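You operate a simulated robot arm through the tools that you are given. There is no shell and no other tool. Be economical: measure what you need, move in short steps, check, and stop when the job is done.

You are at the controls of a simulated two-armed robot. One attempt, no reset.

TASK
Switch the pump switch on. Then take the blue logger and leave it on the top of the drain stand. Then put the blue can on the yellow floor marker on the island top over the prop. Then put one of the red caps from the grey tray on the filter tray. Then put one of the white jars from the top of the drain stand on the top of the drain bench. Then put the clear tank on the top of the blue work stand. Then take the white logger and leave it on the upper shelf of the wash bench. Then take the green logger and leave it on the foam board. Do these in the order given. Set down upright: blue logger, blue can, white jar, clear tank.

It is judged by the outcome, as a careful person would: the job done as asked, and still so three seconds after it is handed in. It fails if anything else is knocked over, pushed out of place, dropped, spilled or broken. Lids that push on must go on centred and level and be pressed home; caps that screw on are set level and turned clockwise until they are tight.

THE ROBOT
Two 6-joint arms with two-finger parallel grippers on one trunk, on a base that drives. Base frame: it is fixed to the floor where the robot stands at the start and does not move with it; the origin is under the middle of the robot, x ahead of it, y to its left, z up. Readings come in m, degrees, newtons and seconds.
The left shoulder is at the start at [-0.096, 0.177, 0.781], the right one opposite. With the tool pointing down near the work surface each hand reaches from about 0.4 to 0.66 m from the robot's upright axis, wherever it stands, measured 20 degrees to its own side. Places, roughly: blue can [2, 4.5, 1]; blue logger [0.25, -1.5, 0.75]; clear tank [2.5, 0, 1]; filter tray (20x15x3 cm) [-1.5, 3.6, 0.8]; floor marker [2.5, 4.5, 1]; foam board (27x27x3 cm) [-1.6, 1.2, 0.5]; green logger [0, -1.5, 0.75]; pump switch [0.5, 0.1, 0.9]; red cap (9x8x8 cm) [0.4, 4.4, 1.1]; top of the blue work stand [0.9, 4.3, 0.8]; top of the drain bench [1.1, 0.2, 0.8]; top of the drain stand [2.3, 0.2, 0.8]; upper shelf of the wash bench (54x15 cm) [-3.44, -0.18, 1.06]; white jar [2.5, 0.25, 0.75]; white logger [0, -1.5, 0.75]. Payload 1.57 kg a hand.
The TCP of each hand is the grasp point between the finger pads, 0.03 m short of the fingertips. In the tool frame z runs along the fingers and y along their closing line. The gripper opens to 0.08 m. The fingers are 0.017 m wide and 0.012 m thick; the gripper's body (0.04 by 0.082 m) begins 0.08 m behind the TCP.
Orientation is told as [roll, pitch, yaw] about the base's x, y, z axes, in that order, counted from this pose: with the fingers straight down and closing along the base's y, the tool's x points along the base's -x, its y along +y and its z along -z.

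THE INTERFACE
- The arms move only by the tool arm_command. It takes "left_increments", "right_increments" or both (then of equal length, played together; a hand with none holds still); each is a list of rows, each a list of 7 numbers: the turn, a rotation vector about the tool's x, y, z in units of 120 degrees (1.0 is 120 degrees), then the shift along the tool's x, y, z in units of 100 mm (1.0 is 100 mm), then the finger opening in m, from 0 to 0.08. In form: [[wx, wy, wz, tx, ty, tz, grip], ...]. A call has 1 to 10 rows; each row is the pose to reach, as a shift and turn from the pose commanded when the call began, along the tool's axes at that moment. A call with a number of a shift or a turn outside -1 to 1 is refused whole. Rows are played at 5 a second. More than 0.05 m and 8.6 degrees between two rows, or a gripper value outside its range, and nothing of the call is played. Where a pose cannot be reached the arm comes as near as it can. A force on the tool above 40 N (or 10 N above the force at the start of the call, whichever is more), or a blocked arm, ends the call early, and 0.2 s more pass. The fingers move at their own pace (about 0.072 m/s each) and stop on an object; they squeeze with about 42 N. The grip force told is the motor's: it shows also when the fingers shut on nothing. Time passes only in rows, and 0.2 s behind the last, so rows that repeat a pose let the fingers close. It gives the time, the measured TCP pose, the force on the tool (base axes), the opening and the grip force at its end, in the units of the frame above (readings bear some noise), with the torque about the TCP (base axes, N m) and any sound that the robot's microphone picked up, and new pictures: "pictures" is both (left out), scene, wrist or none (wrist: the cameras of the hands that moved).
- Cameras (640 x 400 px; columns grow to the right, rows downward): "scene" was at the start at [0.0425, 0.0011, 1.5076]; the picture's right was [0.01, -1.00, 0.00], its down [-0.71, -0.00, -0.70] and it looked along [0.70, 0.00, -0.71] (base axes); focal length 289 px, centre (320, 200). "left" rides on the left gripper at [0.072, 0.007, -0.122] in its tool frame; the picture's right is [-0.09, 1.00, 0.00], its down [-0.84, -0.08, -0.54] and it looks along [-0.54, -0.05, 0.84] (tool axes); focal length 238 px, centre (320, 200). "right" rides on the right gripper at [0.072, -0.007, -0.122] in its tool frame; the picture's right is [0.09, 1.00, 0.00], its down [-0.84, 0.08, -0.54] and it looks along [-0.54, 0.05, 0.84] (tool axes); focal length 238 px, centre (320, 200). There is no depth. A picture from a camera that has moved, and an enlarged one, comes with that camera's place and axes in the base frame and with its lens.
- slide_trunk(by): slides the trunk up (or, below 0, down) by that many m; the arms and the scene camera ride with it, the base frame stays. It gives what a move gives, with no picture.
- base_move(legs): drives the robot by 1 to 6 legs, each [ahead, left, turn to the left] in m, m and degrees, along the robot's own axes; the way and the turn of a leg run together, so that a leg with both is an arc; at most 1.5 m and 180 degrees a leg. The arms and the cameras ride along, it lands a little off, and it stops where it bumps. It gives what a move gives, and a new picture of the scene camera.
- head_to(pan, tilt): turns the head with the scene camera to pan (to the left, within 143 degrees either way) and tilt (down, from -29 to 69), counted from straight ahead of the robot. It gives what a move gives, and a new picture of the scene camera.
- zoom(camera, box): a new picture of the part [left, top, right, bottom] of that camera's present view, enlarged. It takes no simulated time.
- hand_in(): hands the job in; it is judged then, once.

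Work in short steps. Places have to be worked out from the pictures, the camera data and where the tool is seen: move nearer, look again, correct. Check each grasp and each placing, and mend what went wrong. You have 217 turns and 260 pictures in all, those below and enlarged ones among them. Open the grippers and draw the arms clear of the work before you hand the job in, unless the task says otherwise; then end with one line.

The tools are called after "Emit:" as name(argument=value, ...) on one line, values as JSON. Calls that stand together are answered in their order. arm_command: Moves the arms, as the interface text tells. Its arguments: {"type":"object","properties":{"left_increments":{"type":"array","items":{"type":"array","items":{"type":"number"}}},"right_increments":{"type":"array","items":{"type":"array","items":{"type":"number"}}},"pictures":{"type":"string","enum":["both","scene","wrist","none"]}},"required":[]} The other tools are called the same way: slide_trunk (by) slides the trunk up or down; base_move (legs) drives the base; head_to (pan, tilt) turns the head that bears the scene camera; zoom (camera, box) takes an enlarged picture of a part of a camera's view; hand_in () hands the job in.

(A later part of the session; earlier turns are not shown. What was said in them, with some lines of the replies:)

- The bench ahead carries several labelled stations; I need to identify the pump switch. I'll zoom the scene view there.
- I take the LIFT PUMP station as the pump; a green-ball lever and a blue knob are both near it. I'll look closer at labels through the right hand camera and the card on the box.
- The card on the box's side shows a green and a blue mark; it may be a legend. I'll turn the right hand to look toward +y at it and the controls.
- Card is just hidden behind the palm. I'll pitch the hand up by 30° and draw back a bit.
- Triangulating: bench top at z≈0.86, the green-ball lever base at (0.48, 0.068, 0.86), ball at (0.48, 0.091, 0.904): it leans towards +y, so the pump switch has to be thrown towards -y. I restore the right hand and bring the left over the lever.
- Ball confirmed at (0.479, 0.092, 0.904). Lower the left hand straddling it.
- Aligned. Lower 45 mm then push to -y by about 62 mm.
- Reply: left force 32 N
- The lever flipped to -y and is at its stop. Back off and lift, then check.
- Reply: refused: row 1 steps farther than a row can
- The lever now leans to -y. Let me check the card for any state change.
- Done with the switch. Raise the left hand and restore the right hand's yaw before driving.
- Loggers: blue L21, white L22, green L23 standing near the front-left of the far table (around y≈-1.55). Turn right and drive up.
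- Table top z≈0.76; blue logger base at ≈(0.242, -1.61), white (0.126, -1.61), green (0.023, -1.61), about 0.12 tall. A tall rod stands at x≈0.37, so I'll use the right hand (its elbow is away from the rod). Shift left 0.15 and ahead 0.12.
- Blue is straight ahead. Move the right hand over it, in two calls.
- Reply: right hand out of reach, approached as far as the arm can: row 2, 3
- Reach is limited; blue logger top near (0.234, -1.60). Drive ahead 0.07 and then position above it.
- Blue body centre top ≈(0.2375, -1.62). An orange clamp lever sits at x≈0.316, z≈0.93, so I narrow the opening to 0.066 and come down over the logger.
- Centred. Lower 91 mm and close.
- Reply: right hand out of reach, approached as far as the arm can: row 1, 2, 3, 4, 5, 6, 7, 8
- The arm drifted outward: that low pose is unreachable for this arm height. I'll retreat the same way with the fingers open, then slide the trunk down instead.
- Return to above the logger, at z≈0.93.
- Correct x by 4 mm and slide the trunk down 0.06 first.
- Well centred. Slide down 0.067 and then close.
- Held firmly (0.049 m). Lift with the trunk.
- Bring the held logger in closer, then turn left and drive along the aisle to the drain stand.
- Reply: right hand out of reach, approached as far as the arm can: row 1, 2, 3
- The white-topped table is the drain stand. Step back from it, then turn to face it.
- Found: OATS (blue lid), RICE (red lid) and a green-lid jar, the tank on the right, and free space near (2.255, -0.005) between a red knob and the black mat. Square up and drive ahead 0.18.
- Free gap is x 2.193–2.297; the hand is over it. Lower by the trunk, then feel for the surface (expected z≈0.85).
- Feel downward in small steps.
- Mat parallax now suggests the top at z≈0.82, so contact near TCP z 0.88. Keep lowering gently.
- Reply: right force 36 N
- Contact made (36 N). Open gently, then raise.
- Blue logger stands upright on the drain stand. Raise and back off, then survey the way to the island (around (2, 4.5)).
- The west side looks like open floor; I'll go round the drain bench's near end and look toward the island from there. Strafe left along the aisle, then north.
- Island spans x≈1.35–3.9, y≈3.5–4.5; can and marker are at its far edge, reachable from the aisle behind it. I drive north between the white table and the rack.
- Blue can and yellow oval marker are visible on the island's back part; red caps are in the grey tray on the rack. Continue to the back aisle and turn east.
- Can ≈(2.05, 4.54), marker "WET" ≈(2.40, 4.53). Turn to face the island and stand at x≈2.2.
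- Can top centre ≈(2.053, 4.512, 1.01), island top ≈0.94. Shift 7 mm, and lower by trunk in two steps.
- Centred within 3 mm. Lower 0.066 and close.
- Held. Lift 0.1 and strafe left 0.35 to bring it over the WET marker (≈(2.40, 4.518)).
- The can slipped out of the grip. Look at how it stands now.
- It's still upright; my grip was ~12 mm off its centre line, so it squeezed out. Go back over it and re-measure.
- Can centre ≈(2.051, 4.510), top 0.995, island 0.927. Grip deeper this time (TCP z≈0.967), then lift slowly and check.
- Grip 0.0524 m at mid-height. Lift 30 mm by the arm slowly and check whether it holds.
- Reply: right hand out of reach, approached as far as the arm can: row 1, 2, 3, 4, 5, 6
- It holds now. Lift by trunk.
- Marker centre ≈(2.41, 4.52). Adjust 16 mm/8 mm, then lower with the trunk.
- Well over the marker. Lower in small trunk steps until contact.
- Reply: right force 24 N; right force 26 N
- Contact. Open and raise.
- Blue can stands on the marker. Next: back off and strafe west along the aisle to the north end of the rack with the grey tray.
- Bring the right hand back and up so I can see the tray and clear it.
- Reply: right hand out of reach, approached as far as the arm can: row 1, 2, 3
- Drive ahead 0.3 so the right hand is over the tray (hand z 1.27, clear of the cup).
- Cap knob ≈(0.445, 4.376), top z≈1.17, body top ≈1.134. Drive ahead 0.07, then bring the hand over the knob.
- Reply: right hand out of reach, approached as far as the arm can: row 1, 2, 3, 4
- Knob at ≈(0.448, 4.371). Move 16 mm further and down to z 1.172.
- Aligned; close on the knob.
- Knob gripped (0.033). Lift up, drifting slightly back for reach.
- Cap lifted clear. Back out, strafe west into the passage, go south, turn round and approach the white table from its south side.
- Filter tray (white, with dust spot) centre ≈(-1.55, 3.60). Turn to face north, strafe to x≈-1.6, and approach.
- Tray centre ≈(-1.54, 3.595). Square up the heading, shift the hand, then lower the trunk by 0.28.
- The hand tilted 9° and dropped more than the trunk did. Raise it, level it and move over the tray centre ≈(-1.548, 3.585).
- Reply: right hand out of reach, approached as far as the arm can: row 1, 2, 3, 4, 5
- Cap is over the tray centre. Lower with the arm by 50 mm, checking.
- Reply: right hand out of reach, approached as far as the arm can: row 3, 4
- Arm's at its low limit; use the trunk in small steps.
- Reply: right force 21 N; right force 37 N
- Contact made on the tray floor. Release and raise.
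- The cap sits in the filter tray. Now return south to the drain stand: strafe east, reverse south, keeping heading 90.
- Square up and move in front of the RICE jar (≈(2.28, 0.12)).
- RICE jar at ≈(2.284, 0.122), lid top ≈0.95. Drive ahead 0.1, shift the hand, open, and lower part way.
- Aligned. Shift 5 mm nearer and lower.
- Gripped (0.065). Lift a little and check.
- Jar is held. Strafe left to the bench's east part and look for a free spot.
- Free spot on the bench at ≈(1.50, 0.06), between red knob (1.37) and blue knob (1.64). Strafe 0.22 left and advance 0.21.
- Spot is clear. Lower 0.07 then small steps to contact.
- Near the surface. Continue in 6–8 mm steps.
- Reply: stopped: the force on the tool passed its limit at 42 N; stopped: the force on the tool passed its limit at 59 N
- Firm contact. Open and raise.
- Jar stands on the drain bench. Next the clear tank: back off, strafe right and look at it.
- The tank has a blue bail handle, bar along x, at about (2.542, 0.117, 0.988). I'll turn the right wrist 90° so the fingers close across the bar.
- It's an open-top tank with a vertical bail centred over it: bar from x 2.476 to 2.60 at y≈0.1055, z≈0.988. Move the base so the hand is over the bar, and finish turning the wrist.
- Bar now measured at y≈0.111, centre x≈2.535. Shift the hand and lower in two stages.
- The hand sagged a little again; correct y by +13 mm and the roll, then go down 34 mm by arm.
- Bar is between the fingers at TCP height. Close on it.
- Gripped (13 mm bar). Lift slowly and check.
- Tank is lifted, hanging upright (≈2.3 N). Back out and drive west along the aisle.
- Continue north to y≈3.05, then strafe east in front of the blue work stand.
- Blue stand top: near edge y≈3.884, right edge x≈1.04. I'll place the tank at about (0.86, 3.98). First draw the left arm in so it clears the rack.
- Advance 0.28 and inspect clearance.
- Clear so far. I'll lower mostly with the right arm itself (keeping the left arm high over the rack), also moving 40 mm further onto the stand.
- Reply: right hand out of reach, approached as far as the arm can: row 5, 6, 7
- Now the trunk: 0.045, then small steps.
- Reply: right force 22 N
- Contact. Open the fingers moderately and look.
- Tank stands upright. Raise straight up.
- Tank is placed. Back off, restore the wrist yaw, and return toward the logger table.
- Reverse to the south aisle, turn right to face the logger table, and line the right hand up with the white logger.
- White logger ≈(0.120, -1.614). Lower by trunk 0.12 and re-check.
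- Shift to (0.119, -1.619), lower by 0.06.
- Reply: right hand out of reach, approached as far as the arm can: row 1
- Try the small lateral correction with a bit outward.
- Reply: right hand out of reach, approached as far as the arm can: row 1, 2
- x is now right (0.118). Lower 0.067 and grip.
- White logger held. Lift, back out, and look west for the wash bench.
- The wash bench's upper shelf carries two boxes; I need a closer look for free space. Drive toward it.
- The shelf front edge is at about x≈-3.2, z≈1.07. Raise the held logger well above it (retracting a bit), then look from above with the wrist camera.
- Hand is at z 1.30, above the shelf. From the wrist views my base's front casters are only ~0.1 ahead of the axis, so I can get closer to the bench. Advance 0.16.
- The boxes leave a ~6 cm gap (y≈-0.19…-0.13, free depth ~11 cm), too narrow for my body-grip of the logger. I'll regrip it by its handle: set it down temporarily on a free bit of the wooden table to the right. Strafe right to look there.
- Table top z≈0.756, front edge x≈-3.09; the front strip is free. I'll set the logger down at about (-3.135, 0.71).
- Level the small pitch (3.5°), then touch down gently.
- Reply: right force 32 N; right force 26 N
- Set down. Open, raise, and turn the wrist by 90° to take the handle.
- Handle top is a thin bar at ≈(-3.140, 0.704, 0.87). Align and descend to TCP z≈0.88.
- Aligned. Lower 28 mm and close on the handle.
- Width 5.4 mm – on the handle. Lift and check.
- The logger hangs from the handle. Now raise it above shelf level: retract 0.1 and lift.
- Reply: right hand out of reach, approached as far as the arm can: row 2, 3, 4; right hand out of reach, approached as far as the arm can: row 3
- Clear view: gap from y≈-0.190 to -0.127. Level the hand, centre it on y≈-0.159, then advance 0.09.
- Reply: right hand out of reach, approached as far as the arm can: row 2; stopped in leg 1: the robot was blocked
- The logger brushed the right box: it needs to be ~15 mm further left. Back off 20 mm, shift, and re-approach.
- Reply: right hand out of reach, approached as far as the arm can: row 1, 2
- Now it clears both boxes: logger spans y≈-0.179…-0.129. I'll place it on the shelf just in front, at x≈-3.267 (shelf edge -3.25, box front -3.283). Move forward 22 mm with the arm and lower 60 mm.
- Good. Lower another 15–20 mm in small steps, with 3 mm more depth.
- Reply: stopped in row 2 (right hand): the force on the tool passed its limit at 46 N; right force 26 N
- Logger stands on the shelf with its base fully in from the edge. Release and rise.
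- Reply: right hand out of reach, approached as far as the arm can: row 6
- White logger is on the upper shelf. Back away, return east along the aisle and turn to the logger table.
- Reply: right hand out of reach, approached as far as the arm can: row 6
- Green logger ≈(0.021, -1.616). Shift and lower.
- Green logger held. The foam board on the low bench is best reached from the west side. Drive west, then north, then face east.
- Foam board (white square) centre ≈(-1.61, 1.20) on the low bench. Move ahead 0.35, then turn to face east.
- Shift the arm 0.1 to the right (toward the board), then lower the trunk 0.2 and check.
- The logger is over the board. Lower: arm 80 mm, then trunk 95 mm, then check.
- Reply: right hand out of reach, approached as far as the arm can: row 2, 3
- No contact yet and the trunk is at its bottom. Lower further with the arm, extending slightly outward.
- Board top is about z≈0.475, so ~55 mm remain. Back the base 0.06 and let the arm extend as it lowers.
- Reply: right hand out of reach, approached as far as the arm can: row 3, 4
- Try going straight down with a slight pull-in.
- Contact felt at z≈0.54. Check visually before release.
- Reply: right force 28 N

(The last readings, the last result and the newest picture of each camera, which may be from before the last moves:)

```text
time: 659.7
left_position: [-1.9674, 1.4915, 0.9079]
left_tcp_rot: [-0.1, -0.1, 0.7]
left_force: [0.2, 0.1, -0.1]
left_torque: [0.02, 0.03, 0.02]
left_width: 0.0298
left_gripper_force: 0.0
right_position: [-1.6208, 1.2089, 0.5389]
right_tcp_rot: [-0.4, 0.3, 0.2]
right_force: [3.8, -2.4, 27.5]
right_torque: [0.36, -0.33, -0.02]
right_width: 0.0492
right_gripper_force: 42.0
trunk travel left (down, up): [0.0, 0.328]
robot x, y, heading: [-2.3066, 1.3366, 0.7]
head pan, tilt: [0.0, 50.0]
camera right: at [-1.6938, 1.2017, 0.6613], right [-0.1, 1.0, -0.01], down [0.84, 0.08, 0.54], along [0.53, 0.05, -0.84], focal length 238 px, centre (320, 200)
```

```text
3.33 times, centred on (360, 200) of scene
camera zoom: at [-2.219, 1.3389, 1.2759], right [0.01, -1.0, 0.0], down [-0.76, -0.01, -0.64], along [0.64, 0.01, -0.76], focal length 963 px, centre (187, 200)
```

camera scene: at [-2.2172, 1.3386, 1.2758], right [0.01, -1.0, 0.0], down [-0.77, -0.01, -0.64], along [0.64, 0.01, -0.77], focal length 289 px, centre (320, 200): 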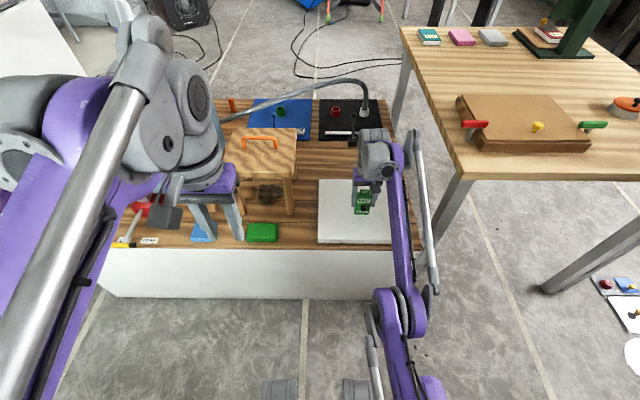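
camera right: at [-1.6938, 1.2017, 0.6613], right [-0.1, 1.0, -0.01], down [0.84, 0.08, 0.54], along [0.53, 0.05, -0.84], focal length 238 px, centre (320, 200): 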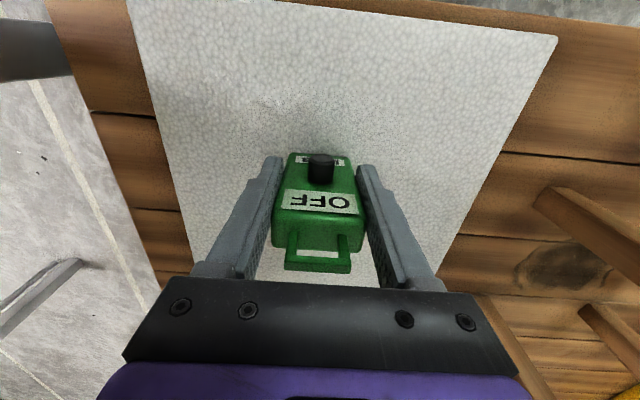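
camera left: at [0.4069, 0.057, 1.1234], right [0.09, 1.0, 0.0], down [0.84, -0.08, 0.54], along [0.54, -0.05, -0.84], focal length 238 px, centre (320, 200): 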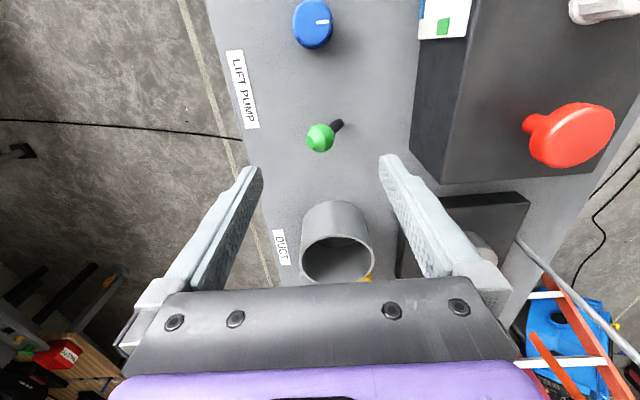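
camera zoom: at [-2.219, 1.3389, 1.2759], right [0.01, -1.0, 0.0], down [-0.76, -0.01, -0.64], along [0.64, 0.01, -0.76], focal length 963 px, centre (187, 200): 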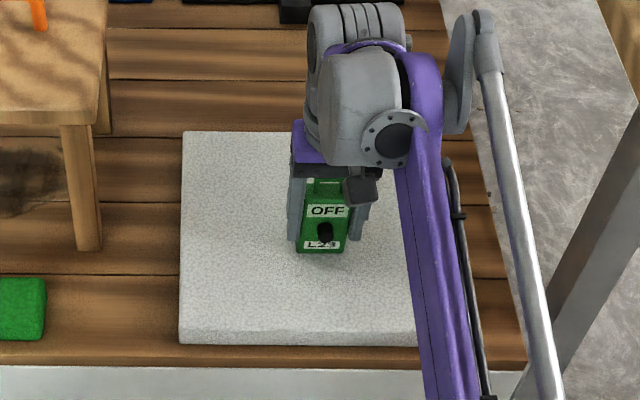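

Logger is standing on the foam board. Open and raise by the trunk.

Emit:
arm_command(right_increments=[[0, 0, 0, 0, 0, 0, 0.055], [0, 0, 0, 0, 0, 0, 0.068], [0, 0, 0, 0, 0, 0, 0.068]], pictures="none")

Emit:
slide_trunk(by=0.3)

Emit:
zoom(camera="scene", box=[270, 150, 450, 290])

```text
time: 660.5
left_position: [-1.9656, 1.4917, 0.9053]
left_tcp_rot: [0.0, -0.1, 0.7]
left_force: [0.2, -0.7, 0.7]
left_torque: [-0.02, 0.0, -0.01]
left_width: 0.0297
left_gripper_force: 0.0
right_position: [-1.6202, 1.2086, 0.5367]
right_tcp_rot: [-0.2, 0.5, 0.4]
right_force: [-0.5, 0.3, 0.5]
right_torque: [0.03, 0.02, 0.02]
right_width: 0.0677
right_gripper_force: 0.1
trunk travel left (down, up): [0.0, 0.328]
robot x, y, heading: [-2.3062, 1.3364, 0.5]
head pan, tilt: [0.0, 50.0]
```

```text
time: 663.5
left_position: [-1.9665, 1.4912, 1.2058]
left_tcp_rot: [-0.1, 0.0, 0.7]
left_force: [0.1, 0.5, -0.5]
left_torque: [-0.02, -0.03, 0.06]
left_width: 0.03
left_gripper_force: 0.0
right_position: [-1.5886, 1.2096, 0.8804]
right_tcp_rot: [-0.2, -2.5, 0.3]
right_force: [0.7, 0.6, -0.2]
right_torque: [0.02, -0.01, 0.0]
right_width: 0.0683
right_gripper_force: 0.1
trunk travel left (down, up): [-0.3, 0.028]
robot x, y, heading: [-2.3043, 1.3366, 0.7]
head pan, tilt: [0.0, 50.0]
```

```text
2.86 times, centred on (360, 220) of scene
camera zoom: at [-2.2684, 1.3379, 1.5813], right [0.01, -1.0, 0.0], down [-0.77, -0.01, -0.64], along [0.64, 0.01, -0.77], focal length 825 px, centre (206, 143)
```

zoom: 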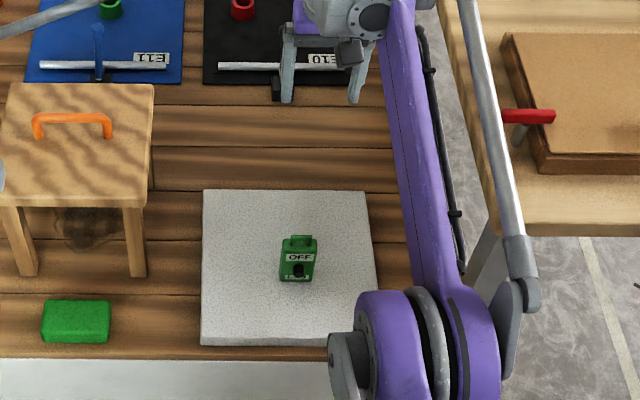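

All items are placed. Back away, open the left gripper too.

Emit:
base_move(legs=[[-0.22, 0, 0]])

Emit:
arm_command(left_increments=[[0, 0, 0, 0, 0, 0, 0.08], [0, 0, 0, 0, 0, 0, 0.08]], right_increments=[[0, 0, 0, 0, 0, -0.3, 0.08], [0, 0, 0, 0.2, 0, -0.6, 0.08]], pictures="none")

```text
time: 665.2
left_position: [-2.1895, 1.4906, 1.2062]
left_tcp_rot: [0.1, 0.0, 0.8]
left_force: [-0.1, -0.6, -0.3]
left_torque: [0.02, 0.01, 0.01]
left_width: 0.03
left_gripper_force: 0.1
right_position: [-1.8125, 1.2079, 0.8815]
right_tcp_rot: [-0.4, -2.5, 0.3]
right_force: [-0.1, -1.0, 0.9]
right_torque: [0.02, 0.0, -0.04]
right_width: 0.0679
right_gripper_force: 0.0
trunk travel left (down, up): [-0.3, 0.028]
robot x, y, heading: [-2.5273, 1.3334, 1.0]
head pan, tilt: [0.0, 50.0]
camera scene: at [-2.4925, 1.3349, 1.5816], right [0.02, -1.0, 0.0], down [-0.77, -0.01, -0.64], along [0.64, 0.01, -0.77], focal length 289 px, centre (320, 200)
```

scene: 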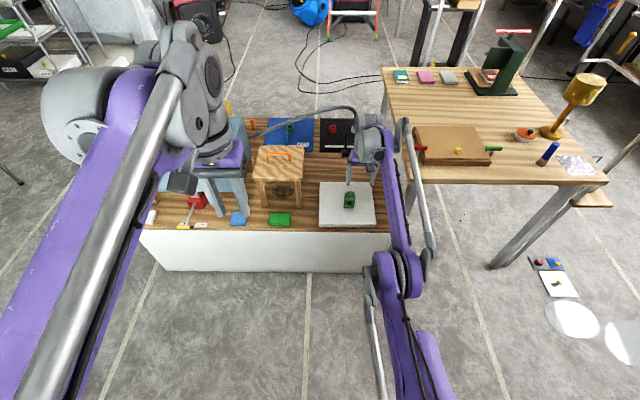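

```text
time: 665.8
left_position: [-2.192, 1.4893, 1.2071]
left_tcp_rot: [0.0, 0.0, 0.8]
left_force: [0.1, 0.0, -0.7]
left_torque: [0.02, 0.01, 0.0]
left_width: 0.0797
left_gripper_force: 0.0
right_position: [-1.8351, 1.2113, 0.9417]
right_tcp_rot: [-0.2, -2.6, 0.4]
right_force: [0.4, -0.2, -0.1]
right_torque: [0.02, -0.01, -0.01]
right_width: 0.0798
right_gripper_force: 0.1
trunk travel left (down, up): [-0.3, 0.028]
robot x, y, heading: [-2.528, 1.3341, 0.8]
head pan, tilt: [0.0, 50.0]
```

The green logger stands on the board, the arms are clear and the grippers are open, so I hand the job in.

Emit:
hand_in()

```text
The job is handed in.
```

I did all eight tasks in the order given and handed the job in. One thing I couldn't confirm is the pump switch: I flipped its lever from one side to the other, but nothing showed which side is "on".
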